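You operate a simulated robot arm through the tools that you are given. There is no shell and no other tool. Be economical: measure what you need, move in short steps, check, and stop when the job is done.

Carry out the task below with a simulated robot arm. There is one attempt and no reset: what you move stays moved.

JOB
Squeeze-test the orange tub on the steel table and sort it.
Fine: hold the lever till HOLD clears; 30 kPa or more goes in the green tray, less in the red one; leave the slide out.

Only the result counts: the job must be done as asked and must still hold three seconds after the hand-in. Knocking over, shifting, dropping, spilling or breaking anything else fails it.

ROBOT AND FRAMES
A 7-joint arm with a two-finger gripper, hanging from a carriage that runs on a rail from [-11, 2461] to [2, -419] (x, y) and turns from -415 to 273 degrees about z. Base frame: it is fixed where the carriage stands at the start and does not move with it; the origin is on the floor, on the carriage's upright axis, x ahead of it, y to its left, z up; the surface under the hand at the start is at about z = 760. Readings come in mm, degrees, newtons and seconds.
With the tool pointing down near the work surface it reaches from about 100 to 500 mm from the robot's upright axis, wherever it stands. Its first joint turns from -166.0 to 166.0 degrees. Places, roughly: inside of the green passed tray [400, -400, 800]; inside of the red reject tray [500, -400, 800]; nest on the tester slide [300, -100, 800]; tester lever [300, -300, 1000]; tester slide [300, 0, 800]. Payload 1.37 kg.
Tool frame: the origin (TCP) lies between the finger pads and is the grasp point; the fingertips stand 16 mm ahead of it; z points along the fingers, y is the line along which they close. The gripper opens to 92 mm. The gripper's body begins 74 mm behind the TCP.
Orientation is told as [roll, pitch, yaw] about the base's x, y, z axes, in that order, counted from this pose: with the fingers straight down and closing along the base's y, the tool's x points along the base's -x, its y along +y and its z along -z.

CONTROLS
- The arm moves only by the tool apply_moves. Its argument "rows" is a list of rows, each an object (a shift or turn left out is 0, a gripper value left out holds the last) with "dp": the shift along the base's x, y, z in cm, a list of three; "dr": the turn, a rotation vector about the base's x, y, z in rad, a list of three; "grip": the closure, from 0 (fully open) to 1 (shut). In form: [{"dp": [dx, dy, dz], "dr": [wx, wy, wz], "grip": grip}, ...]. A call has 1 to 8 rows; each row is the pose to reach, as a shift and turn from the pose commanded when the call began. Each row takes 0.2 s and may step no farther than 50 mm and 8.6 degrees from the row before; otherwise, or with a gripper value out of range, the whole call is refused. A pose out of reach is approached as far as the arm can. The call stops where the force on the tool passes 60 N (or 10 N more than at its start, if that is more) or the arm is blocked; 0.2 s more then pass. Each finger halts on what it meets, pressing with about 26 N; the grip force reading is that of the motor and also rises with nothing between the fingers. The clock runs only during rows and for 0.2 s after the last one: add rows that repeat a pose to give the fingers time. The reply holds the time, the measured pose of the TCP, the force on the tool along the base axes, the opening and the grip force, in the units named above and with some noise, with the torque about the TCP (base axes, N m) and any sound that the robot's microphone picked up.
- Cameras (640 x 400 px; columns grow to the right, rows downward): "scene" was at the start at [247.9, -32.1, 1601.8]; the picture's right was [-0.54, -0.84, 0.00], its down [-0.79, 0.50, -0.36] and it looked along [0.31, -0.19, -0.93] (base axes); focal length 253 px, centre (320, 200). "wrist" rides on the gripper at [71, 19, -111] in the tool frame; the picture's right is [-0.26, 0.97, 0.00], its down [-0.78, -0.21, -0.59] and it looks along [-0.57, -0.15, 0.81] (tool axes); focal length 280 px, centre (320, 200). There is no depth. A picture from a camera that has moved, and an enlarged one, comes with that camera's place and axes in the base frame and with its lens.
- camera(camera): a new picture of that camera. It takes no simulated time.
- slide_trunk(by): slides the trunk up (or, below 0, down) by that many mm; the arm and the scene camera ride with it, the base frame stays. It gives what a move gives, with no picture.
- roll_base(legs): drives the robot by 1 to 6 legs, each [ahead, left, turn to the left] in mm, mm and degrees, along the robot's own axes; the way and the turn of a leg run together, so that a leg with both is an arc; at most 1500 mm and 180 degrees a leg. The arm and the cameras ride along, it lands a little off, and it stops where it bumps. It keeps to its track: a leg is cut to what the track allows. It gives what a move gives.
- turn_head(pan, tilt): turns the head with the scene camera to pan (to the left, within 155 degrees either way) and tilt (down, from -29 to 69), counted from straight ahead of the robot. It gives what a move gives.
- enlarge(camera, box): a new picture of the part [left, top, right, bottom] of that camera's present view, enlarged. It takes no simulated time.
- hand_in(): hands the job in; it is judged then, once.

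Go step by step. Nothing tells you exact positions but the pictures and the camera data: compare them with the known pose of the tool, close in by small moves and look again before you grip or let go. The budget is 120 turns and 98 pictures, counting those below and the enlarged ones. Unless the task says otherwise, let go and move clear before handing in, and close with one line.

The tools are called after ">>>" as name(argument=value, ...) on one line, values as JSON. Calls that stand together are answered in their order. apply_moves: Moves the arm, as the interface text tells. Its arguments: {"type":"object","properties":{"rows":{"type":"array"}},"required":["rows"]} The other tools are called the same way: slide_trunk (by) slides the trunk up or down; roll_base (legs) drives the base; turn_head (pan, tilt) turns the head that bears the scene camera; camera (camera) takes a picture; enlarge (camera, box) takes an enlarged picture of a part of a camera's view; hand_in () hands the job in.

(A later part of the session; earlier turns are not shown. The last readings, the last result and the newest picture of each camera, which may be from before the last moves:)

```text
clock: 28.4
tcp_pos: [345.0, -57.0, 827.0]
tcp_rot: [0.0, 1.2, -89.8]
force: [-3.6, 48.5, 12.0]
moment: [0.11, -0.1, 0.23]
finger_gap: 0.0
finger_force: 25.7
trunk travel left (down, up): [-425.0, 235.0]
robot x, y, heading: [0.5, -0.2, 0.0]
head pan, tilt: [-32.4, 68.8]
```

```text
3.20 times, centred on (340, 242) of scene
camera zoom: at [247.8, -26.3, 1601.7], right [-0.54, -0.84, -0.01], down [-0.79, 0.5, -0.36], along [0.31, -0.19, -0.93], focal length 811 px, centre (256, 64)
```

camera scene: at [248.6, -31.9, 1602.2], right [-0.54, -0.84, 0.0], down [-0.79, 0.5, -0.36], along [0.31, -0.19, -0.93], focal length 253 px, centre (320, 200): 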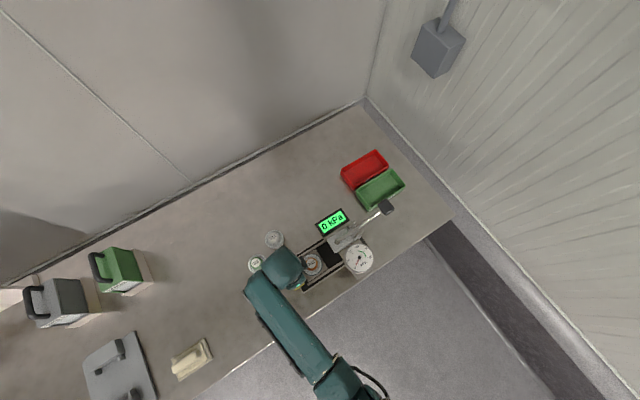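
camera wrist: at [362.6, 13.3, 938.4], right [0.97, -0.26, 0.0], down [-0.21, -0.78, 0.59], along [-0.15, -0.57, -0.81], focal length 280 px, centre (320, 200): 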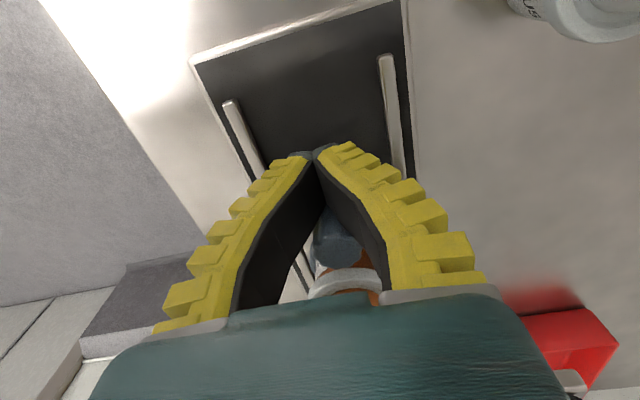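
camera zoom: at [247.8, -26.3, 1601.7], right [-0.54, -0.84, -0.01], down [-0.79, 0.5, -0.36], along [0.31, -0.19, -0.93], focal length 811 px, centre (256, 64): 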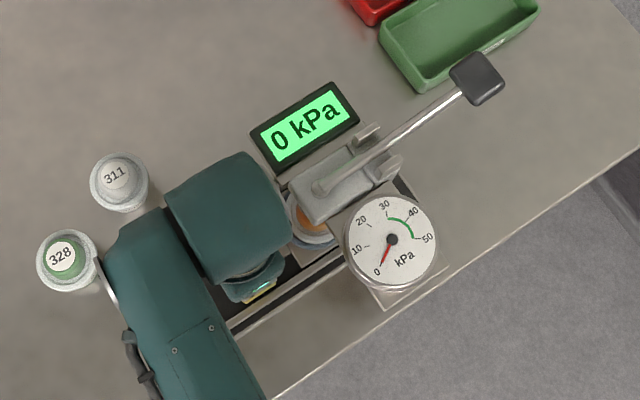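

It met a firm stop (48 N) with the knob near y≈-81. I back off and look at the alignment under the press.

>>> apply_moves(rows=[{"dp": [0, 1.5, 0], "grip": 1}, {"dp": [0, 3.5, 0], "grip": 1}, {"dp": [0, 3.5, 4.5], "grip": 1}, {"dp": [0, 5, 8], "grip": 1}, {"dp": [0, 8, 10], "grip": 1}])

>>> camera(camera="wrist")

>>> enlarge(camera="scene", box=[270, 190, 430, 290])

```text
clock: 29.6
tcp_pos: [342.0, 5.9, 927.8]
tcp_rot: [0.0, -0.1, -90.0]
force: [1.1, -0.2, -0.1]
moment: [0.0, -0.05, 0.02]
finger_gap: 0.1
finger_force: 26.1
trunk travel left (down, up): [-425.0, 235.0]
robot x, y, heading: [4.6, 0.2, -0.1]
head pan, tilt: [-32.4, 68.8]
```

```text
56 pictures are left
camera wrist: at [360.9, 76.7, 1038.8], right [0.96, -0.26, 0.0], down [-0.21, -0.78, 0.59], along [-0.16, -0.57, -0.81], focal length 280 px, centre (320, 200)
```

wrist: 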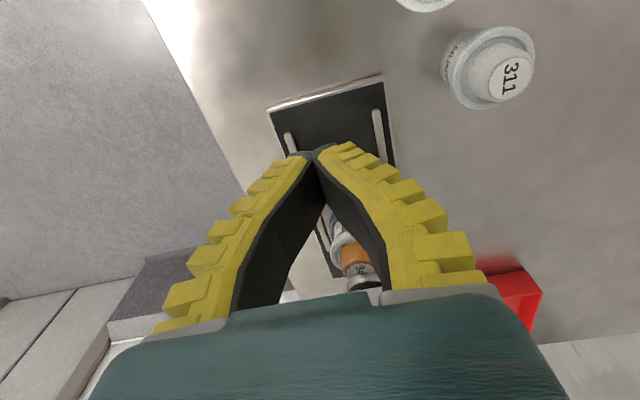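

```text
4.00 times, centred on (350, 240) of scene
camera zoom: at [247.9, -32.1, 1601.8], right [-0.54, -0.84, 0.0], down [-0.79, 0.5, -0.36], along [0.31, -0.19, -0.93], focal length 1014 px, centre (200, 40)
```

zoom: 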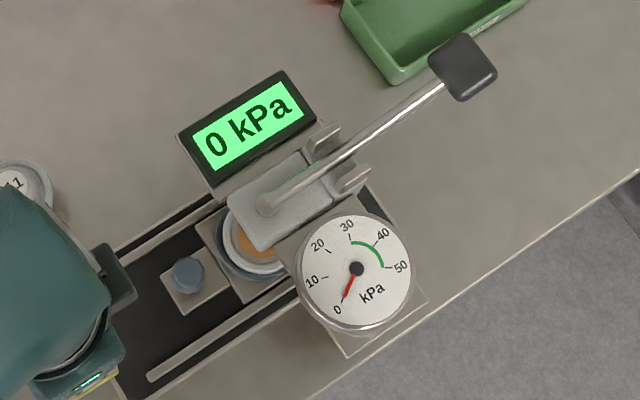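

The slide looks home. I open the fingers to see the plunger's alignment with the tub dome.

>>> apply_moves(rows=[{"dp": [0, 2, -2], "grip": 0.5}, {"dp": [0, 4, -4], "grip": 0}, {"dp": [0, 6, -5], "grip": 0}, {"dp": [0, 6, -5], "grip": 0}])

>>> enlarge(camera="wrist", box=[220, 120, 440, 300])

```text
clock: 30.6
tcp_pos: [343.5, 66.1, 875.8]
tcp_rot: [-0.1, 0.0, -90.0]
force: [0.4, 0.2, -0.4]
moment: [0.0, 0.02, 0.0]
finger_gap: 91.7
finger_force: 0.0
trunk travel left (down, up): [-425.0, 235.0]
robot x, y, heading: [1.0, 0.7, 0.2]
head pan, tilt: [-32.4, 68.8]
```

```text
2.22 times, centred on (330, 210) of wrist
camera zoom: at [361.7, 136.4, 988.3], right [0.97, -0.26, 0.0], down [-0.21, -0.78, 0.59], along [-0.15, -0.57, -0.81], focal length 623 px, centre (298, 178)
```

zoom: 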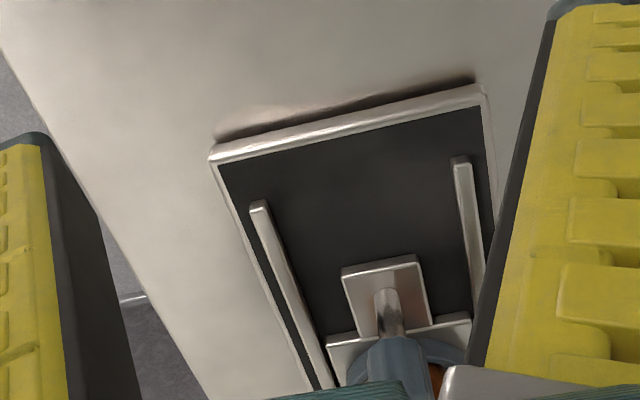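

I tilt the hand to look more horizontally at the press from the +y side.

>>> apply_moves(rows=[{"dp": [0, 0.5, 2], "dr": [-0.14, 0, 0]}, {"dp": [0, 1, 3], "dr": [-0.28, 0, 0]}, {"dp": [0, 1, 4], "dr": [-0.42, 0, 0]}, {"dp": [0, 1, 4], "dr": [-0.56, 0, 0]}, {"dp": [0, 1, 4], "dr": [-0.65, 0, 0]}])

>>> camera(camera="wrist")

```text
clock: 31.8
tcp_pos: [344.6, 77.8, 915.2]
tcp_rot: [0.1, -37.2, -90.0]
force: [0.5, 0.1, -1.3]
moment: [0.02, 0.01, -0.01]
finger_gap: 92.1
finger_force: 0.1
trunk travel left (down, up): [-425.0, 235.0]
robot x, y, heading: [-6.7, -0.5, 0.3]
head pan, tilt: [-32.4, 68.8]
```

```text
53 pictures are left
camera wrist: at [362.6, 199.4, 963.1], right [0.96, -0.21, 0.16], down [-0.21, -0.26, 0.94], along [-0.15, -0.94, -0.3], focal length 280 px, centre (320, 200)
```

wrist: 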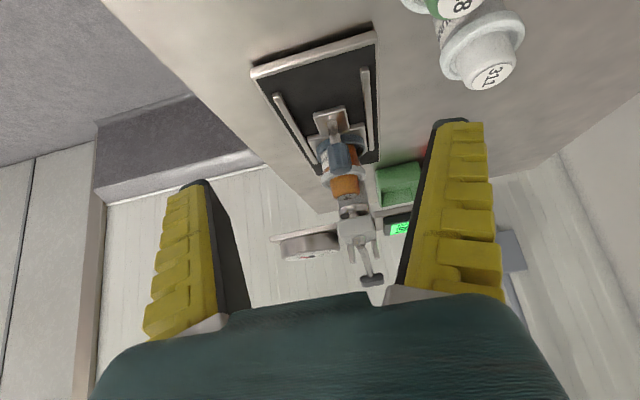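

>>> enlarge(camera="wrist", box=[260, 90, 420, 300])

```text
1.90 times, centred on (340, 195) of wrist
camera zoom: at [362.6, 199.4, 963.1], right [0.96, -0.21, 0.16], down [-0.21, -0.26, 0.94], along [-0.15, -0.94, -0.3], focal length 534 px, centre (282, 210)
```

zoom: 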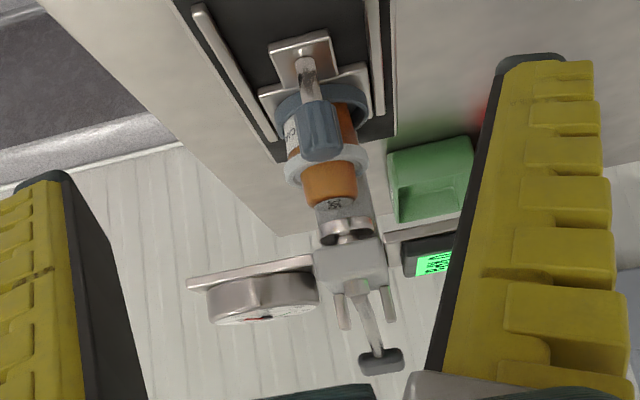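

The tub's dome sits just below the plunger, and I place the lever handle at about [348, -300, 962] on a bar rising outward from the press head. I'll straighten the hand, raise it well clear, then move the carriage toward -y.

>>> apply_moves(rows=[{"dp": [0, 0, 3], "dr": [0.13, 0, 0]}, {"dp": [0, 0, 6], "dr": [0.26, 0, 0]}, {"dp": [0, 0, 9], "dr": [0.39, 0, 0]}, {"dp": [0, 0, 12], "dr": [0.52, 0, 0]}, {"dp": [0, 0, 16], "dr": [0.65, 0, 0], "grip": 0.5}, {"dp": [-2, 0, 19], "dr": [0.65, 0, 0], "grip": 1}, {"dp": [-4, 0, 21], "dr": [0.65, 0, 0], "grip": 1}, {"dp": [-4, 0, 21], "dr": [0.65, 0, 0], "grip": 1}])

>>> camera(camera="scene")

```text
clock: 33.6
tcp_pos: [318.8, 79.5, 1074.7]
tcp_rot: [0.1, 0.0, -90.1]
force: [-0.8, 1.0, 0.6]
moment: [0.06, -0.04, 0.03]
finger_gap: 0.2
finger_force: 26.1
out of reach, approached as far as the arm can: row 6, 7, 8
trunk travel left (down, up): [-425.0, 235.0]
robot x, y, heading: [3.9, 1.4, 0.2]
head pan, tilt: [-32.4, 68.8]
```

```text
51 pictures are left
camera scene: at [247.8, -32.1, 1601.8], right [-0.54, -0.84, 0.0], down [-0.79, 0.5, -0.36], along [0.31, -0.19, -0.93], focal length 253 px, centre (320, 200)
```

scene: 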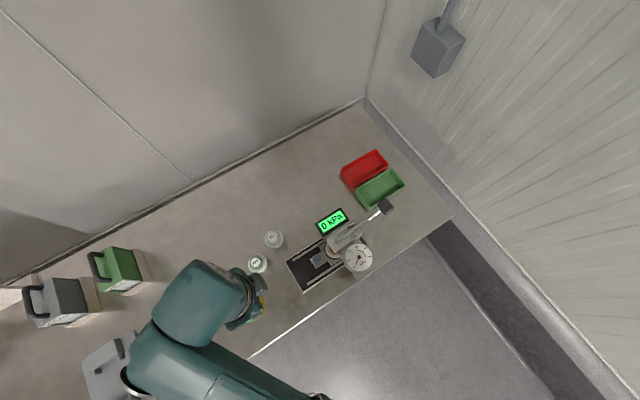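

I raise the trunk a little for clearance, then drive the carriage about 380 mm toward -y (hand ends above the handle).

>>> slide_trunk(by=40)

>>> roll_base(legs=[[0, -380, 0]])

>>> turn_head(pan=20, tilt=66)

>>> camera(camera="scene")

>>> camera(camera="wrist")

```text
clock: 34.4
tcp_pos: [319.3, 78.7, 1115.0]
tcp_rot: [0.1, 0.0, -90.1]
force: [-0.3, -1.0, 0.3]
moment: [0.0, 0.0, -0.02]
finger_gap: 0.2
finger_force: 26.3
trunk travel left (down, up): [-465.0, 195.0]
robot x, y, heading: [-2.5, -0.8, 0.1]
head pan, tilt: [-32.4, 68.8]
```

```text
clock: 36.8
tcp_pos: [320.7, -298.3, 1115.0]
tcp_rot: [0.1, 0.0, -90.1]
force: [0.7, -0.4, -0.2]
moment: [-0.01, -0.03, -0.01]
finger_gap: 0.0
finger_force: 25.7
trunk travel left (down, up): [-465.0, 195.0]
robot x, y, heading: [0.5, -381.6, 0.1]
head pan, tilt: [-32.4, 68.8]
```

```text
clock: 38.0
tcp_pos: [321.1, -299.8, 1115.3]
tcp_rot: [0.1, 0.0, -90.1]
force: [0.5, 0.1, 0.4]
moment: [0.02, 0.04, 0.02]
finger_gap: 0.1
finger_force: 26.3
trunk travel left (down, up): [-465.0, 195.0]
robot x, y, heading: [-2.2, -377.4, 0.1]
head pan, tilt: [20.0, 66.0]
```

```text
50 pictures are left
camera scene: at [258.3, -361.3, 1644.6], right [0.34, -0.94, 0.0], down [-0.86, -0.31, -0.41], along [0.38, 0.14, -0.91], focal length 253 px, centre (320, 200)
```

scene: 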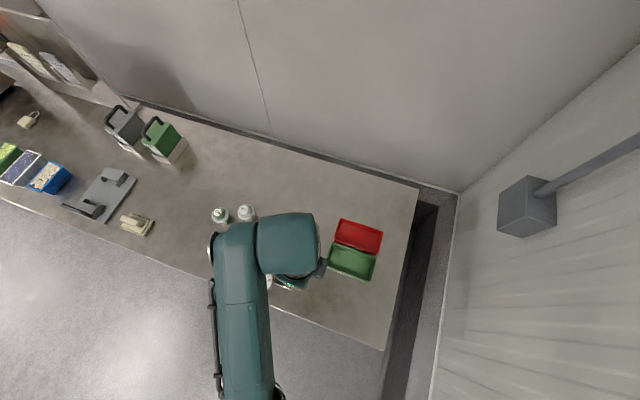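

```text
49 pictures are left
camera wrist: at [339.1, -230.1, 1226.9], right [0.96, -0.26, 0.0], down [-0.21, -0.78, 0.59], along [-0.15, -0.57, -0.81], focal length 280 px, centre (320, 200)
```

wrist: 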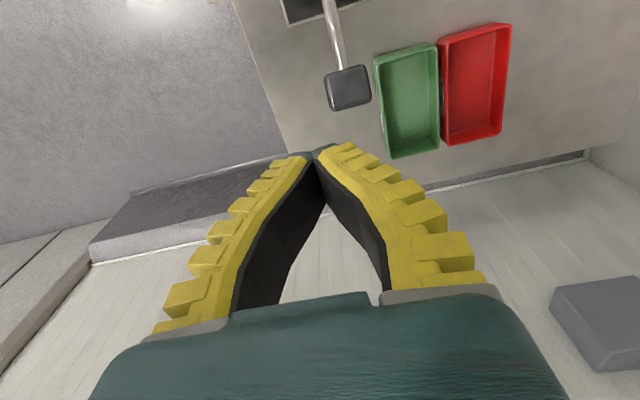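

The handle sits at about [348, -298, 970], but the display is hidden by the arm from here. I'll drive back to around y≈-100 so the scene camera can see the display while the arm reaches the handle.

>>> roll_base(legs=[[0, 280, 0]])

>>> turn_head(pan=-25, tilt=66)

>>> apply_moves(rows=[{"dp": [0, -4.5, 0]}, {"dp": [0.4, -9, 0]}, {"dp": [0.8, -13.5, 0]}, {"dp": [1.2, -18, 0]}, {"dp": [1.6, -22.5, -1]}, {"dp": [2, -26, -3]}, {"dp": [2.7, -27.5, -6]}])

>>> camera(camera="scene")

>>> camera(camera="wrist")

```text
clock: 40.0
tcp_pos: [320.2, -19.3, 1115.2]
tcp_rot: [0.1, -0.1, -90.1]
force: [0.6, -1.2, -0.4]
moment: [0.02, 0.01, -0.02]
finger_gap: 0.0
finger_force: 26.2
trunk travel left (down, up): [-465.0, 195.0]
robot x, y, heading: [0.0, -98.5, -0.2]
head pan, tilt: [20.0, 66.0]
```

```text
clock: 41.1
tcp_pos: [318.7, -18.1, 1116.0]
tcp_rot: [0.1, 0.0, -90.1]
force: [-0.1, -0.6, 0.1]
moment: [0.01, 0.02, 0.04]
finger_gap: 0.1
finger_force: 26.3
trunk travel left (down, up): [-465.0, 195.0]
robot x, y, heading: [-4.3, -97.2, -0.2]
head pan, tilt: [-25.0, 66.0]
```

```text
clock: 42.7
tcp_pos: [346.4, -294.5, 1054.7]
tcp_rot: [0.2, 0.0, -90.0]
force: [0.3, 0.3, 0.4]
moment: [0.0, 0.01, -0.02]
finger_gap: 0.0
finger_force: 25.9
trunk travel left (down, up): [-465.0, 195.0]
robot x, y, heading: [-1.8, -97.3, -0.1]
head pan, tilt: [-25.0, 66.0]
```

```text
48 pictures are left
camera scene: at [255.0, -125.5, 1644.7], right [-0.42, -0.91, 0.0], down [-0.83, 0.39, -0.41], along [0.37, -0.17, -0.91], focal length 253 px, centre (320, 200)
```

scene: 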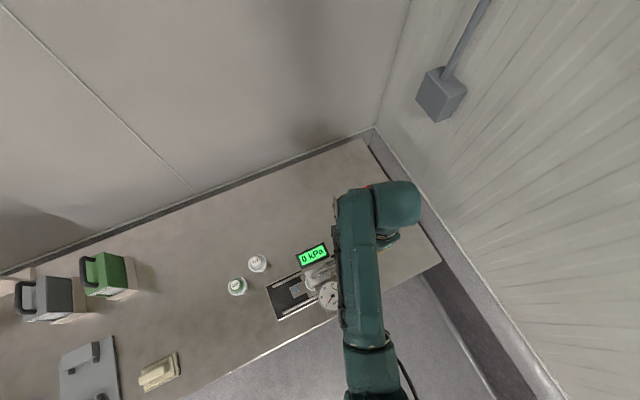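

```text
47 pictures are left
camera wrist: at [365.0, -225.3, 1165.9], right [0.96, -0.26, 0.0], down [-0.21, -0.78, 0.59], along [-0.15, -0.57, -0.81], focal length 280 px, centre (320, 200)
```

wrist: 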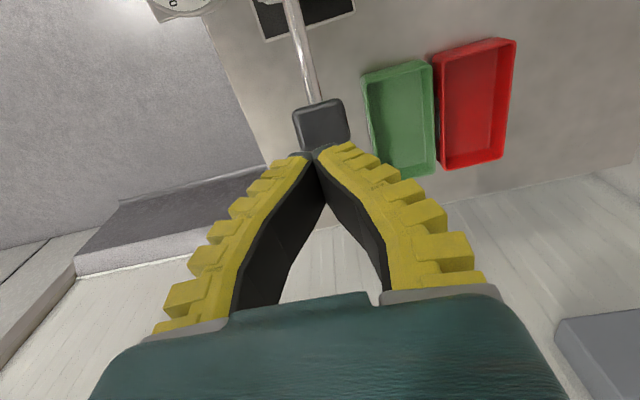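

The handle is directly below the fingertips and the display is visible. I lower to contact.

>>> apply_moves(rows=[{"dp": [0.2, -0.3, -3], "grip": 1}, {"dp": [0.2, -0.3, -5], "grip": 1}, {"dp": [0.2, -0.3, -6], "grip": 1}, {"dp": [0.2, -0.3, -6.6], "grip": 1}])

>>> camera(camera="wrist")

```text
clock: 43.7
tcp_pos: [348.1, -296.5, 988.2]
tcp_rot: [0.1, 0.0, -90.1]
force: [-0.6, 0.8, -0.2]
moment: [-0.02, 0.05, 0.01]
finger_gap: 0.0
finger_force: 25.8
trunk travel left (down, up): [-465.0, 195.0]
robot x, y, heading: [-2.0, -97.7, 0.1]
head pan, tilt: [-25.0, 66.0]
```

```text
46 pictures are left
camera wrist: at [367.0, -226.7, 1100.4], right [0.96, -0.26, 0.0], down [-0.21, -0.78, 0.59], along [-0.15, -0.57, -0.81], focal length 280 px, centre (320, 200)
```

wrist: 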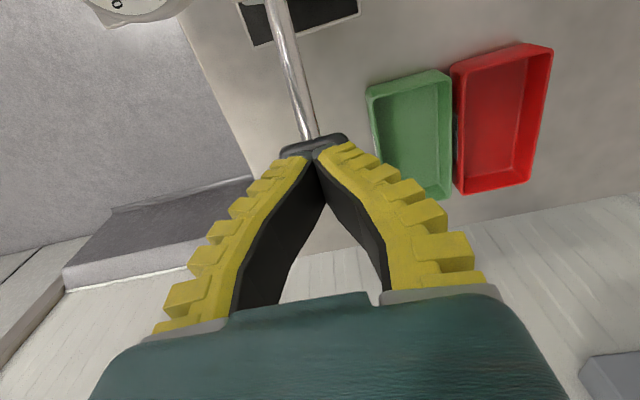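

Fingertips are right on the handle. I press down in small steps, watching force and display.

>>> apply_moves(rows=[{"dp": [0, -0.1, -0.7]}, {"dp": [0, -0.2, -1.4]}, {"dp": [0, -0.3, -2.1]}])

>>> enlarge(camera="scene", box=[260, 220, 420, 320])

```text
clock: 44.5
tcp_pos: [348.8, -299.7, 969.1]
tcp_rot: [0.2, -0.1, -90.2]
force: [0.0, 0.1, 0.2]
moment: [-0.02, -0.02, -0.02]
finger_gap: 6.1
finger_force: 26.0
trunk travel left (down, up): [-465.0, 195.0]
robot x, y, heading: [0.3, -98.5, -0.3]
head pan, tilt: [-25.0, 66.0]
```

```text
4.00 times, centred on (340, 270) of scene
camera zoom: at [255.0, -125.6, 1644.6], right [-0.42, -0.91, 0.0], down [-0.83, 0.39, -0.41], along [0.37, -0.17, -0.91], focal length 1014 px, centre (240, -80)
```

zoom: 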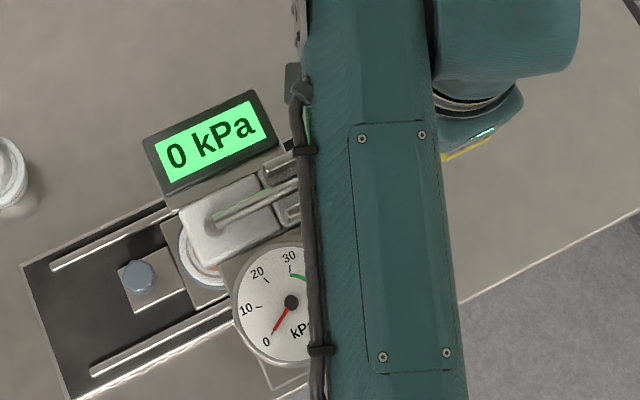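

>>> camera(camera="wrist")

```text
44 pictures are left
camera wrist: at [367.1, -230.2, 1080.1], right [0.96, -0.26, 0.0], down [-0.21, -0.78, 0.59], along [-0.15, -0.57, -0.81], focal length 280 px, centre (320, 200)
```

wrist: 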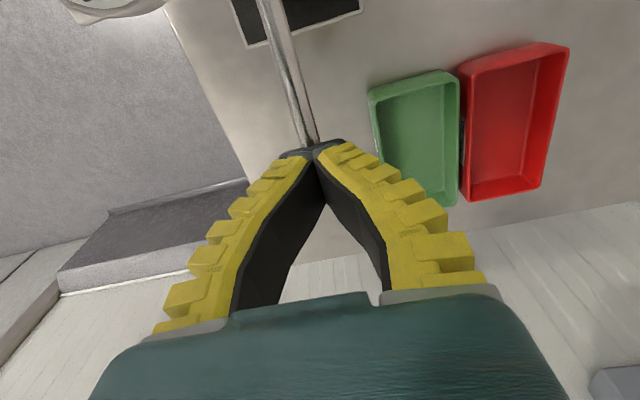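

Little resistance so far; the handle is still under the tips. I continue pressing.

>>> apply_moves(rows=[{"dp": [0, 0, -0.6]}, {"dp": [0, 0, -1.2]}, {"dp": [0, 0, -1.8]}])

>>> enlarge(camera="scene", box=[260, 220, 420, 320])

>>> camera(camera="wrist")

```text
clock: 45.3
tcp_pos: [347.3, -300.1, 950.4]
tcp_rot: [0.1, 0.0, -90.1]
force: [-0.3, 0.3, 1.2]
moment: [0.03, 0.01, 0.0]
finger_gap: 6.2
finger_force: 26.0
trunk travel left (down, up): [-465.0, 195.0]
robot x, y, heading: [-3.3, -102.6, -0.1]
head pan, tilt: [-25.0, 66.0]
```

```text
4.00 times, centred on (340, 270) of scene
camera zoom: at [255.0, -125.6, 1644.6], right [-0.42, -0.91, 0.0], down [-0.83, 0.39, -0.41], along [0.37, -0.17, -0.91], focal length 1014 px, centre (240, -80)
```

zoom: 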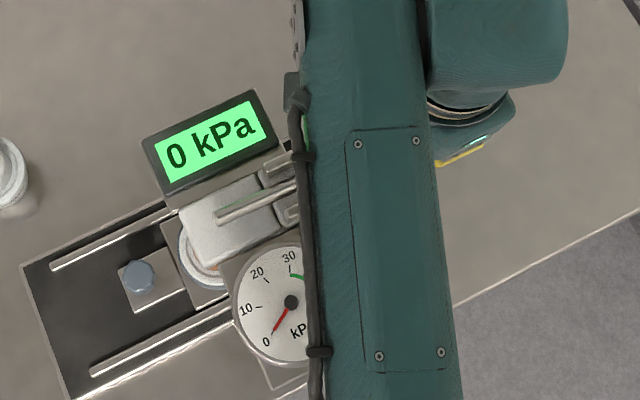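

```text
42 pictures are left
camera wrist: at [366.6, -230.2, 1062.2], right [0.96, -0.26, 0.0], down [-0.21, -0.78, 0.59], along [-0.15, -0.57, -0.81], focal length 280 px, centre (320, 200)
```

wrist: 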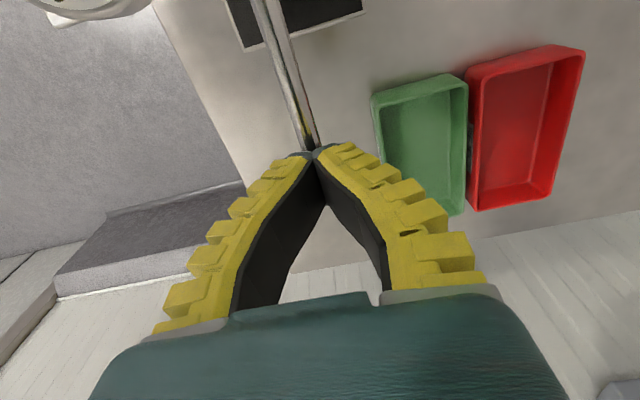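

The lever is rotating down with light force. I continue until resistance builds.

>>> apply_moves(rows=[{"dp": [0, 0, -0.6]}, {"dp": [0, 0, -1.2]}, {"dp": [0, 0, -1.8]}, {"dp": [0, 0, -2.4]}])

>>> enlarge(camera="scene", box=[260, 220, 420, 320])

```text
clock: 46.3
tcp_pos: [349.5, -301.3, 930.2]
tcp_rot: [0.5, -0.3, -90.1]
force: [-5.0, 1.0, 29.6]
moment: [0.27, 0.01, 0.09]
finger_gap: 5.9
finger_force: 26.3
trunk travel left (down, up): [-465.0, 195.0]
robot x, y, heading: [2.7, -100.8, -0.1]
head pan, tilt: [-25.0, 66.0]
```

```text
4.00 times, centred on (340, 270) of scene
camera zoom: at [255.2, -125.9, 1645.2], right [-0.42, -0.91, 0.0], down [-0.83, 0.39, -0.41], along [0.37, -0.17, -0.91], focal length 1014 px, centre (240, -80)
```

zoom: 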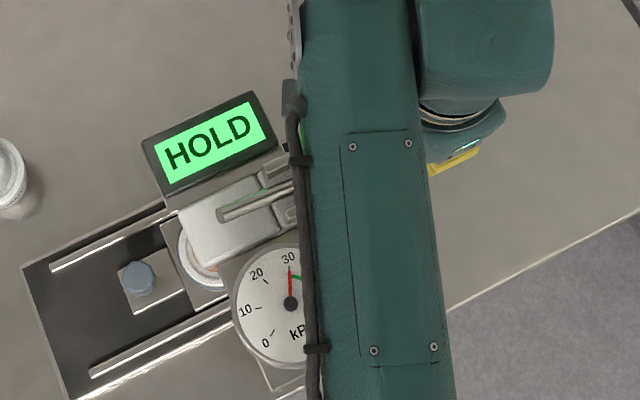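

HOLD is on and the dial is near 30. I hold the lever still.

>>> apply_moves(rows=[{}, {}, {}, {}, {}, {}, {}, {}])

>>> enlarge(camera="scene", box=[260, 220, 420, 320])

```text
clock: 48.1
tcp_pos: [350.5, -301.9, 929.4]
tcp_rot: [0.4, -0.1, -90.1]
force: [-0.8, -2.6, 33.8]
moment: [0.29, 0.04, -0.03]
finger_gap: 6.1
finger_force: 25.8
trunk travel left (down, up): [-465.0, 195.0]
robot x, y, heading: [3.1, -96.5, -0.2]
head pan, tilt: [-25.0, 66.0]
```

```text
4.00 times, centred on (340, 270) of scene
camera zoom: at [255.7, -126.2, 1645.0], right [-0.42, -0.91, 0.0], down [-0.83, 0.39, -0.41], along [0.37, -0.17, -0.91], focal length 1014 px, centre (240, -80)
```

zoom: 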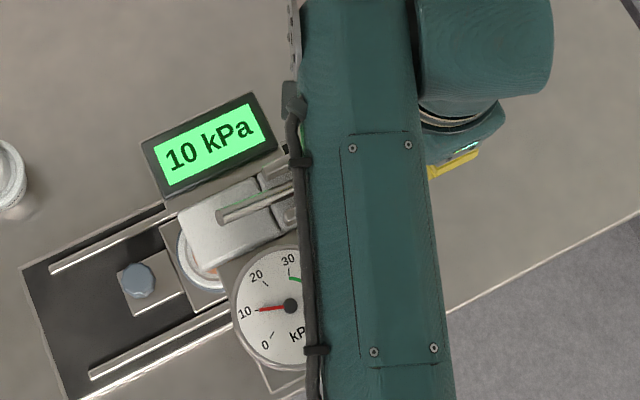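

HOLD has cleared at 10 kPa, and the dial agrees. I hold a moment more to confirm it's final.

>>> apply_moves(rows=[{}, {}, {}, {}])

>>> enlarge(camera="scene", box=[260, 220, 420, 320])

```text
clock: 49.1
tcp_pos: [351.9, -301.3, 928.6]
tcp_rot: [0.3, -0.2, -90.1]
force: [-0.3, -3.6, 32.1]
moment: [0.31, 0.05, 0.0]
finger_gap: 6.0
finger_force: 26.1
trunk travel left (down, up): [-465.0, 195.0]
robot x, y, heading: [1.1, -96.3, -0.0]
head pan, tilt: [-25.0, 66.0]
```

```text
4.00 times, centred on (340, 270) of scene
camera zoom: at [255.7, -126.3, 1645.0], right [-0.42, -0.91, 0.0], down [-0.83, 0.39, -0.41], along [0.37, -0.17, -0.91], focal length 1014 px, centre (240, -80)
```

zoom: 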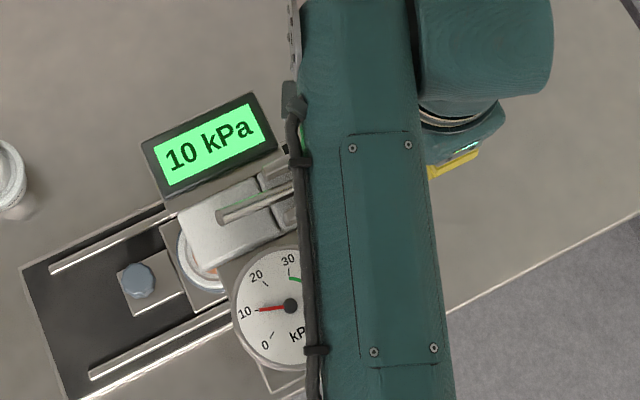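

The result is 10 kPa, under 30, so it goes in the red tray. I ease the lever up.

>>> apply_moves(rows=[{"dp": [0, 0, 1]}, {"dp": [0, 0, 2]}, {"dp": [0, 0, 3]}, {"dp": [0, 0, 4]}, {"dp": [0, 0, 4.8]}])

>>> camera(camera="wrist")

```text
clock: 50.3
tcp_pos: [347.3, -299.1, 974.0]
tcp_rot: [0.1, 0.0, -90.1]
force: [-0.2, 0.6, 0.7]
moment: [0.05, 0.0, -0.01]
finger_gap: 0.0
finger_force: 25.8
trunk travel left (down, up): [-465.0, 195.0]
robot x, y, heading: [2.2, -99.6, -0.2]
head pan, tilt: [-25.0, 66.0]
```

```text
38 pictures are left
camera wrist: at [366.4, -229.8, 1086.2], right [0.96, -0.26, 0.0], down [-0.21, -0.78, 0.59], along [-0.15, -0.57, -0.81], focal length 280 px, centre (320, 200)
```

wrist: 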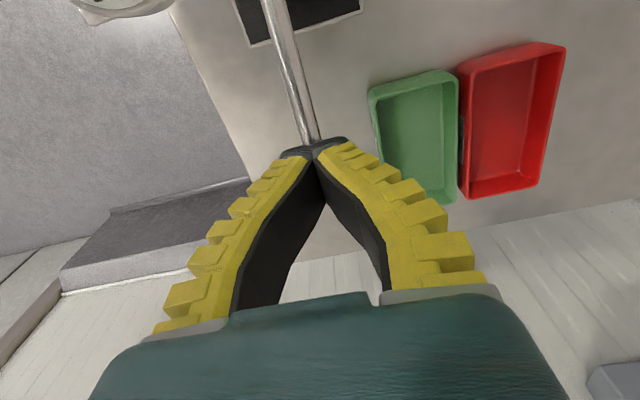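

The lever is released and back up. I raise the hand and travel back to the knob's side of the press.

>>> apply_moves(rows=[{"dp": [0, 0, 4.5]}, {"dp": [0, 0, 9]}, {"dp": [0, 0, 13]}, {"dp": [-0.3, 4.5, 13.5]}, {"dp": [-0.5, 9, 13.5]}, {"dp": [-0.5, 13.5, 13.5]}, {"dp": [-0.5, 18, 13.5]}, {"dp": [-0.5, 22.5, 13.5]}])

>>> apply_moves(rows=[{"dp": [0, 4.4, 0], "grip": 0.5}, {"dp": [0, 4.6, -4.5], "grip": 0.3}, {"dp": [0, 4.6, -9], "grip": 0.3}, {"dp": [0, 4.6, -13.5], "grip": 0.3}, {"dp": [0, 4.6, -18], "grip": 0.3}, {"dp": [0, 4.6, -21.5], "grip": 0.3}])

>>> camera(camera="wrist")

>>> enlarge(camera="scene", box=[230, 200, 430, 330])

```text
clock: 52.1
tcp_pos: [343.8, -74.3, 1108.7]
tcp_rot: [0.0, 0.0, -90.1]
force: [-0.5, -0.3, 0.3]
moment: [0.03, -0.01, 0.01]
finger_gap: 0.0
finger_force: 25.9
trunk travel left (down, up): [-465.0, 195.0]
robot x, y, heading: [2.8, -97.8, -0.1]
head pan, tilt: [-25.0, 66.0]
```

```text
clock: 53.5
tcp_pos: [344.1, -28.7, 893.3]
tcp_rot: [0.3, 0.0, -90.2]
force: [-0.5, 0.2, -0.1]
moment: [-0.02, -0.01, -0.02]
finger_gap: 66.8
finger_force: 1.8
trunk travel left (down, up): [-465.0, 195.0]
robot x, y, heading: [-2.7, -99.6, 0.0]
head pan, tilt: [-25.0, 66.0]
```

```text
37 pictures are left
camera wrist: at [363.3, 40.8, 1005.3], right [0.96, -0.26, 0.0], down [-0.21, -0.78, 0.59], along [-0.15, -0.57, -0.81], focal length 280 px, centre (320, 200)
```

wrist: 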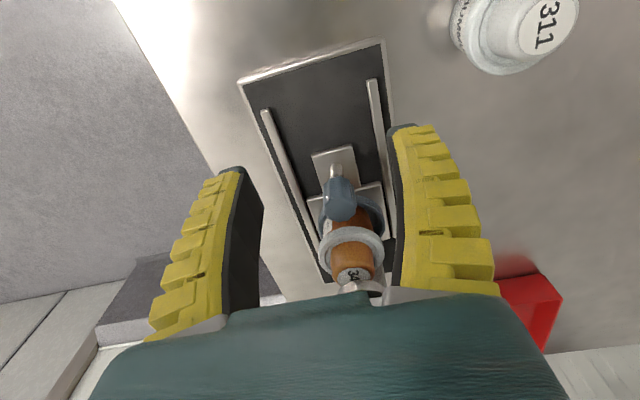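

```text
3.08 times, centred on (330, 265) of scene
camera zoom: at [255.0, -125.5, 1644.7], right [-0.42, -0.91, 0.0], down [-0.83, 0.39, -0.41], along [0.37, -0.17, -0.91], focal length 780 px, centre (289, 0)
```

zoom: 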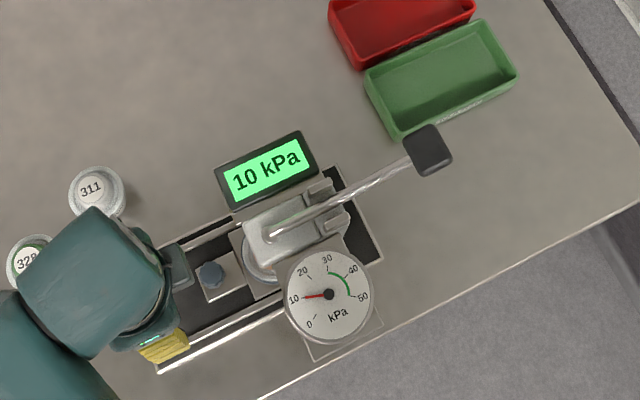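

The knob is at about [344, -85]. I approach to y≈-74 and lower so the pads straddle it.

>>> apply_moves(rows=[{"dp": [0, -2, -1], "grip": 0.3}, {"dp": [0, -4.5, -2], "grip": 0.3}, {"dp": [0, -4.5, -5], "grip": 0.3}, {"dp": [0, -4.5, -6.5], "grip": 0.3}])

>>> camera(camera="wrist")

```text
clock: 54.5
tcp_pos: [344.3, -74.3, 828.9]
tcp_rot: [0.2, 0.1, -90.1]
force: [-0.1, 0.4, -0.3]
moment: [0.0, 0.01, -0.03]
finger_gap: 66.8
finger_force: 1.9
trunk travel left (down, up): [-465.0, 195.0]
robot x, y, heading: [-0.3, -98.5, -0.1]
head pan, tilt: [-25.0, 66.0]
```

```text
35 pictures are left
camera wrist: at [362.9, -3.9, 941.0], right [0.96, -0.26, 0.0], down [-0.21, -0.78, 0.59], along [-0.15, -0.57, -0.81], focal length 280 px, centre (320, 200)
```

wrist: 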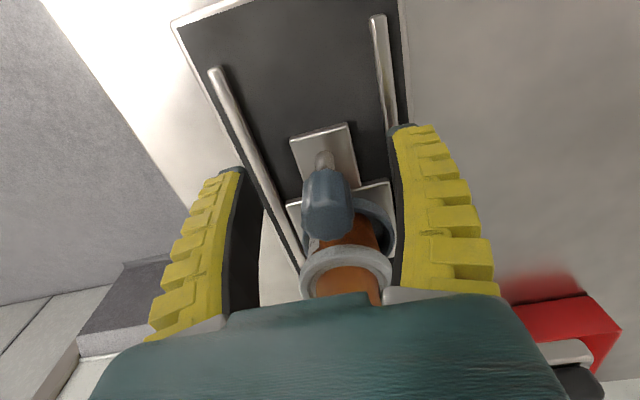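

The knob is within the pads. I close and pull the slide out.

>>> apply_moves(rows=[{"grip": 0.6}, {"grip": 0.9}, {"grip": 0.9}, {"grip": 0.9}, {"dp": [0, 0.6, 0], "grip": 0.9}, {"dp": [0, 1.5, 0], "grip": 0.9}, {"dp": [0, 2.5, 0], "grip": 0.9}, {"dp": [0, 3.5, 0], "grip": 0.9}])

>>> camera(camera="wrist")

```text
clock: 56.3
tcp_pos: [345.1, -37.6, 830.3]
tcp_rot: [0.4, 0.0, -90.0]
force: [2.4, -0.1, 13.2]
moment: [-0.25, -0.01, 0.03]
finger_gap: 17.6
finger_force: 26.1
trunk travel left (down, up): [-465.0, 195.0]
robot x, y, heading: [-1.4, -98.5, -0.2]
head pan, tilt: [-25.0, 66.0]
```

```text
34 pictures are left
camera wrist: at [363.4, 31.6, 941.8], right [0.96, -0.26, 0.0], down [-0.22, -0.78, 0.59], along [-0.15, -0.57, -0.81], focal length 280 px, centre (320, 200)
```

wrist: 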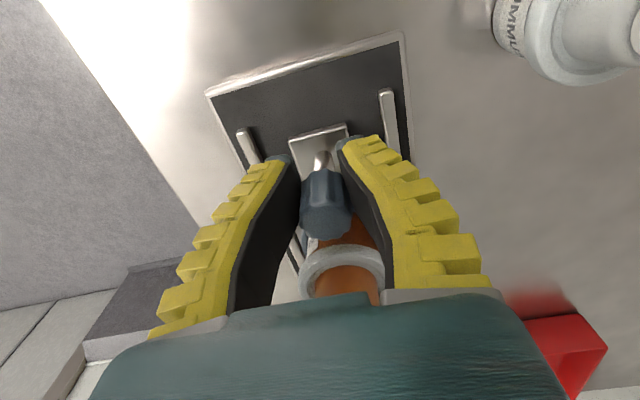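

The slide follows. I pull the rest of the way to the outer stop.

>>> apply_moves(rows=[{"dp": [0, 1, 0], "grip": 0.9}, {"dp": [0, 2, 0], "grip": 0.9}, {"dp": [0, 3, 0], "grip": 0.9}, {"dp": [0, 4, 0], "grip": 0.9}, {"dp": [0, 4.6, 0], "grip": 0.9}, {"dp": [0, 5.0, 0], "grip": 0.9}])

>>> camera(camera="wrist")

>>> enlarge(camera="scene", box=[230, 200, 430, 330])

```text
clock: 57.7
tcp_pos: [345.2, 12.5, 830.2]
tcp_rot: [0.2, 0.1, -90.1]
force: [3.3, -0.1, 9.7]
moment: [0.06, -0.03, 0.0]
finger_gap: 17.3
finger_force: 25.6
trunk travel left (down, up): [-465.0, 195.0]
robot x, y, heading: [1.0, -99.4, -0.1]
head pan, tilt: [-25.0, 66.0]
```

```text
33 pictures are left
camera wrist: at [363.3, 81.7, 941.8], right [0.96, -0.26, 0.0], down [-0.21, -0.78, 0.59], along [-0.15, -0.57, -0.81], focal length 280 px, centre (320, 200)
```

wrist: 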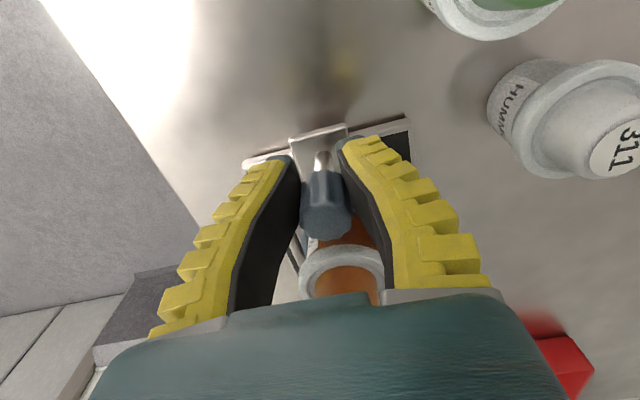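

```text
3.08 times, centred on (330, 265) of scene
camera zoom: at [255.6, -125.4, 1644.9], right [-0.42, -0.91, 0.0], down [-0.83, 0.39, -0.41], along [0.37, -0.17, -0.91], focal length 780 px, centre (289, 0)
```

zoom: 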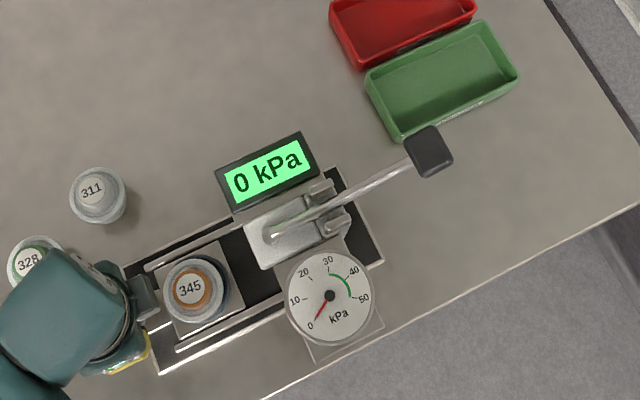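

The slide is back to its outer position. I give a small extra tug to be sure it's at the stop.

>>> apply_moves(rows=[{"dp": [0, 0.3, 0], "grip": 0.9}, {"dp": [0, 0.5, 0], "grip": 0.9}])

```text
clock: 58.3
tcp_pos: [343.9, 13.8, 828.6]
tcp_rot: [0.2, 0.0, -90.0]
force: [6.9, -6.1, 6.4]
moment: [0.03, -0.02, 0.07]
finger_gap: 16.4
finger_force: 25.8
trunk travel left (down, up): [-465.0, 195.0]
robot x, y, heading: [-1.9, -96.9, -0.2]
head pan, tilt: [-25.0, 66.0]
```

Firm at the stop. I release the knob, rise, and move over the tub with the fingers along x.

>>> apply_moves(rows=[{"grip": 0.5}, {"grip": 0.3}, {"dp": [0, 0, 3], "grip": 0.3}, {"dp": [0, 0, 7], "grip": 0.1}, {"dp": [0, -3, 8.5], "grip": 0}, {"dp": [-0.2, -7, 8.5], "grip": 0}, {"dp": [-0.2, -7.4, 8.5], "grip": 0}])

>>> camera(camera="wrist")

```text
clock: 59.9
tcp_pos: [342.3, -57.2, 914.7]
tcp_rot: [0.0, -0.1, -90.1]
force: [0.8, -0.7, 0.7]
moment: [0.01, 0.01, 0.01]
finger_gap: 91.7
finger_force: 0.1
trunk travel left (down, up): [-465.0, 195.0]
robot x, y, heading: [1.0, -97.6, -0.4]
head pan, tilt: [-25.0, 66.0]
```

```text
31 pictures are left
camera wrist: at [359.6, 12.3, 1026.2], right [0.96, -0.26, 0.0], down [-0.21, -0.78, 0.59], along [-0.15, -0.57, -0.81], focal length 280 px, centre (320, 200)
```

wrist: 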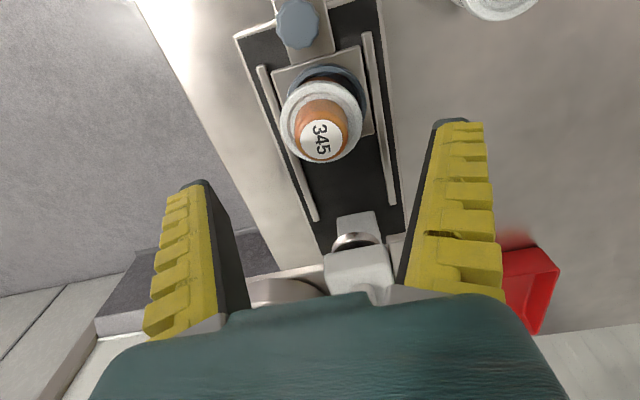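

The tub is at about [341.5, -62], rim near z≈818. I descend around it with the fingers along x.

>>> apply_moves(rows=[{"dp": [0, -0.4, -4], "grip": 0}, {"dp": [0, -0.4, -7], "grip": 0}, {"dp": [0, -0.4, -9], "grip": 0}, {"dp": [0, -0.4, -10], "grip": 0}])

>>> camera(camera="wrist")

```text
clock: 60.9
tcp_pos: [340.7, -61.6, 813.2]
tcp_rot: [0.1, 0.0, -90.2]
force: [0.2, 1.0, -0.4]
moment: [0.03, 0.04, 0.0]
finger_gap: 91.7
finger_force: 0.0
trunk travel left (down, up): [-465.0, 195.0]
robot x, y, heading: [-0.7, -98.4, -0.1]
head pan, tilt: [-25.0, 66.0]
```

```text
30 pictures are left
camera wrist: at [359.6, 7.8, 925.2], right [0.96, -0.26, 0.0], down [-0.21, -0.78, 0.59], along [-0.15, -0.57, -0.81], focal length 280 px, centre (320, 200)
```

wrist: 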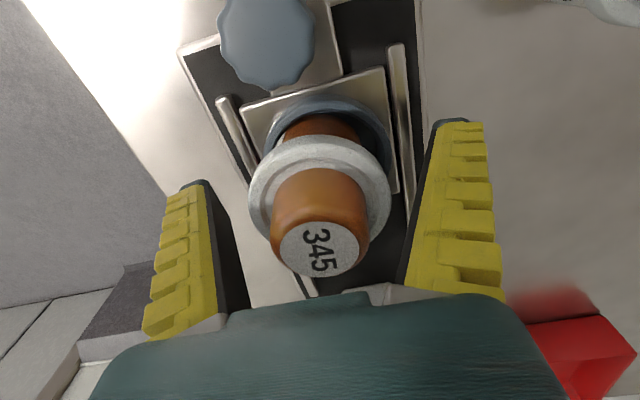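

The view matches the earlier successful grip pose. I close and lift slowly.

>>> apply_moves(rows=[{"grip": 0.5}, {"grip": 1}, {"grip": 1}, {"grip": 1}, {"dp": [0, 0, 0.3], "grip": 1}, {"dp": [0, 0, 0.8], "grip": 1}, {"dp": [0, 0, 1.4], "grip": 1}, {"dp": [0, 0, 2.0], "grip": 1}])

>>> apply_moves(rows=[{"dp": [0, 0, 1], "grip": 1}, {"dp": [0, 0, 2.2], "grip": 1}, {"dp": [0, 0, 3.6], "grip": 1}, {"dp": [0, 0, 5], "grip": 1}, {"dp": [0, 0, 6], "grip": 1}])

>>> camera(camera="wrist")

```text
clock: 62.7
tcp_pos: [341.8, -62.8, 835.0]
tcp_rot: [0.1, 0.0, -90.0]
force: [0.3, 0.1, -0.7]
moment: [0.04, 0.01, -0.01]
finger_gap: 52.4
finger_force: 26.6
trunk travel left (down, up): [-465.0, 195.0]
robot x, y, heading: [0.1, -101.1, -0.2]
head pan, tilt: [-25.0, 66.0]
```

```text
clock: 63.9
tcp_pos: [339.5, -62.5, 893.4]
tcp_rot: [0.0, 0.0, -90.2]
force: [0.8, 0.1, -0.9]
moment: [-0.01, -0.01, -0.01]
finger_gap: 52.3
finger_force: 25.8
trunk travel left (down, up): [-465.0, 195.0]
robot x, y, heading: [-0.4, -98.5, 0.1]
head pan, tilt: [-25.0, 66.0]
```

```text
29 pictures are left
camera wrist: at [359.3, 7.6, 1006.0], right [0.96, -0.26, 0.0], down [-0.21, -0.78, 0.59], along [-0.15, -0.57, -0.81], focal length 280 px, centre (320, 200)
```

wrist: 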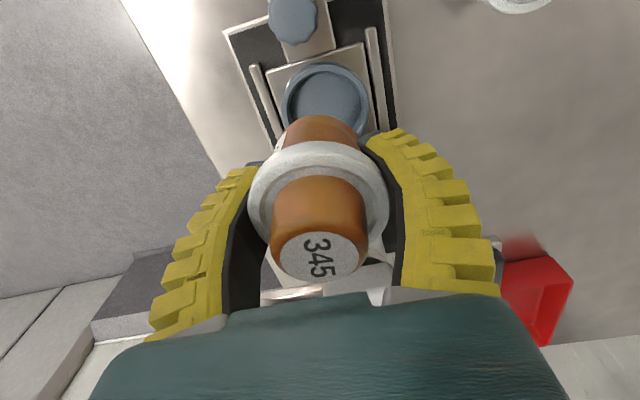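

The tub is held and the nest is empty. I raise the trunk for clearance and drive the carriage to about y≈-405, next to the trays.

>>> slide_trunk(by=190)

>>> roll_base(legs=[[0, -305, 0]])

>>> turn_head(pan=0, tilt=60)

>>> camera(camera="wrist")

>>> camera(camera="scene")

```text
clock: 66.0
tcp_pos: [340.6, -62.0, 1084.5]
tcp_rot: [0.1, 0.1, -90.2]
force: [1.0, -0.6, -0.6]
moment: [-0.02, 0.02, -0.05]
finger_gap: 51.9
finger_force: 26.3
trunk travel left (down, up): [-655.0, 5.0]
robot x, y, heading: [-0.3, -98.1, 0.0]
head pan, tilt: [-25.0, 66.0]
```

```text
clock: 68.1
tcp_pos: [342.2, -363.9, 1085.4]
tcp_rot: [0.1, -0.1, -90.1]
force: [0.0, 0.4, -0.7]
moment: [-0.02, 0.0, -0.02]
finger_gap: 52.0
finger_force: 26.0
trunk travel left (down, up): [-655.0, 5.0]
robot x, y, heading: [3.1, -397.8, -0.2]
head pan, tilt: [-25.0, 66.0]
```

```text
clock: 69.0
tcp_pos: [342.8, -363.8, 1084.4]
tcp_rot: [0.1, 0.1, -90.2]
force: [0.3, -0.2, -0.8]
moment: [-0.03, -0.04, 0.0]
finger_gap: 51.9
finger_force: 26.4
trunk travel left (down, up): [-655.0, 5.0]
robot x, y, heading: [3.8, -401.5, -0.1]
head pan, tilt: [0.0, 60.0]
```

```text
28 pictures are left
camera wrist: at [361.1, -294.5, 1196.1], right [0.96, -0.26, 0.0], down [-0.21, -0.78, 0.59], along [-0.15, -0.57, -0.81], focal length 280 px, centre (320, 200)
```

wrist: 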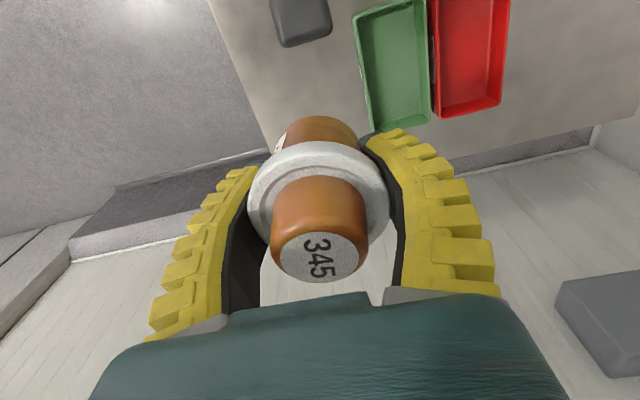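

```text
27 pictures are left
camera scene: at [269.1, -402.7, 1841.2], right [0.0, -1.0, 0.0], down [-0.87, 0.0, -0.5], along [0.5, 0.0, -0.87], focal length 253 px, centre (320, 200)
```

scene: 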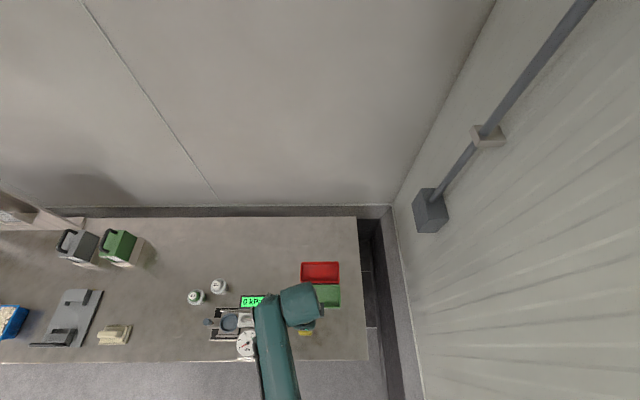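

I turn the hand back to yaw 0 so the fingers close along the tray's long side (y), staying high.

>>> apply_moves(rows=[{"dr": [0, 0, 0.14]}, {"dr": [0, 0, 0.28]}, {"dr": [0, 0, 0.42]}, {"dr": [0, 0, 0.56]}, {"dr": [0, 0, 0.7]}, {"dr": [0, 0, 0.84]}, {"dr": [0, 0, 0.98]}, {"dr": [0, 0, 1.12]}])

>>> apply_moves(rows=[{"dp": [1, -0.5, 0], "dr": [0, 0, 0.14]}, {"dp": [3, -1.5, 0], "dr": [0, 0, 0.28]}, {"dp": [5, -2.5, 0], "dr": [0, 0, 0.4508]}, {"dp": [7, -3.5, 0], "dr": [0, 0, 0.4508]}, {"dp": [9, -3.9, 0], "dr": [0, 0, 0.4508]}, {"dp": [10.5, -3.9, 0], "dr": [0, 0, 0.4508]}])

>>> camera(camera="wrist")

```text
clock: 70.8
tcp_pos: [341.3, -363.0, 1083.8]
tcp_rot: [0.1, 0.1, -25.8]
force: [-0.4, -0.5, -0.4]
moment: [-0.01, 0.0, 0.04]
finger_gap: 52.2
finger_force: 25.9
trunk travel left (down, up): [-655.0, 5.0]
robot x, y, heading: [4.4, -399.4, -0.2]
head pan, tilt: [0.0, 60.0]
```

```text
refused: row 3 steps farther than a row can; nothing moved
```

```text
26 pictures are left
camera wrist: at [286.5, -317.3, 1196.2], right [0.66, 0.75, 0.0], down [0.61, -0.53, 0.59], along [0.45, -0.39, -0.81], focal length 280 px, centre (320, 200)
```

wrist: 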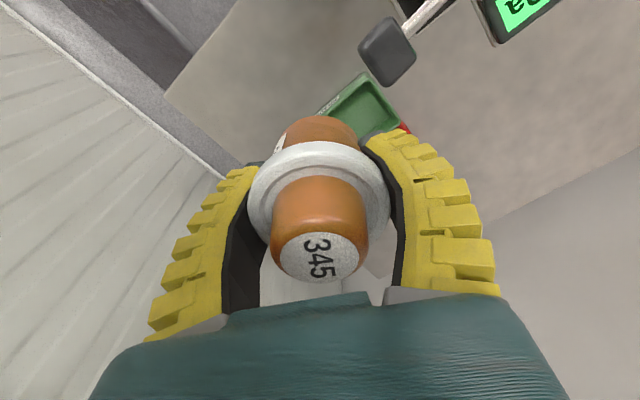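

>>> apply_moves(rows=[{"dp": [1, -0.5, 0], "dr": [0, 0, 0.14]}, {"dp": [3, -1.5, 0], "dr": [0, 0, 0.28]}, {"dp": [5, -2.5, 0], "dr": [0, 0, 0.42]}, {"dp": [7, -3.5, 0], "dr": [0, 0, 0.4508]}, {"dp": [9, -3.9, 0], "dr": [0, 0, 0.4508]}, {"dp": [10.5, -3.9, 0], "dr": [0, 0, 0.4508]}])

>>> slide_trunk(by=-120)

>>> camera(camera="wrist")

```text
clock: 72.2
tcp_pos: [447.6, -402.3, 1083.7]
tcp_rot: [0.1, 0.2, -0.1]
force: [-0.3, 0.2, -0.8]
moment: [-0.02, -0.03, 0.01]
finger_gap: 51.8
finger_force: 25.8
trunk travel left (down, up): [-655.0, 5.0]
robot x, y, heading: [1.2, -400.2, -0.3]
head pan, tilt: [0.0, 60.0]
```

```text
clock: 73.7
tcp_pos: [447.8, -403.5, 963.5]
tcp_rot: [0.1, 0.0, -0.2]
force: [0.3, -0.2, -1.5]
moment: [0.02, 0.01, -0.01]
finger_gap: 52.1
finger_force: 25.8
trunk travel left (down, up): [-535.0, 125.0]
robot x, y, heading: [-0.6, -401.7, -0.1]
head pan, tilt: [0.0, 60.0]
```

```text
25 pictures are left
camera wrist: at [376.0, -385.0, 1075.7], right [0.26, 0.96, 0.0], down [0.78, -0.21, 0.59], along [0.57, -0.15, -0.81], focal length 280 px, centre (320, 200)
```

wrist: 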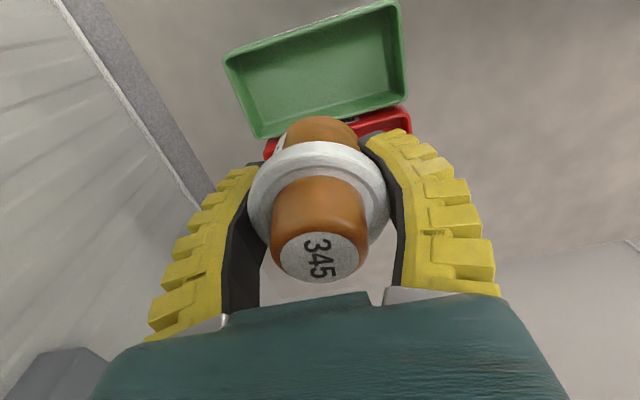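

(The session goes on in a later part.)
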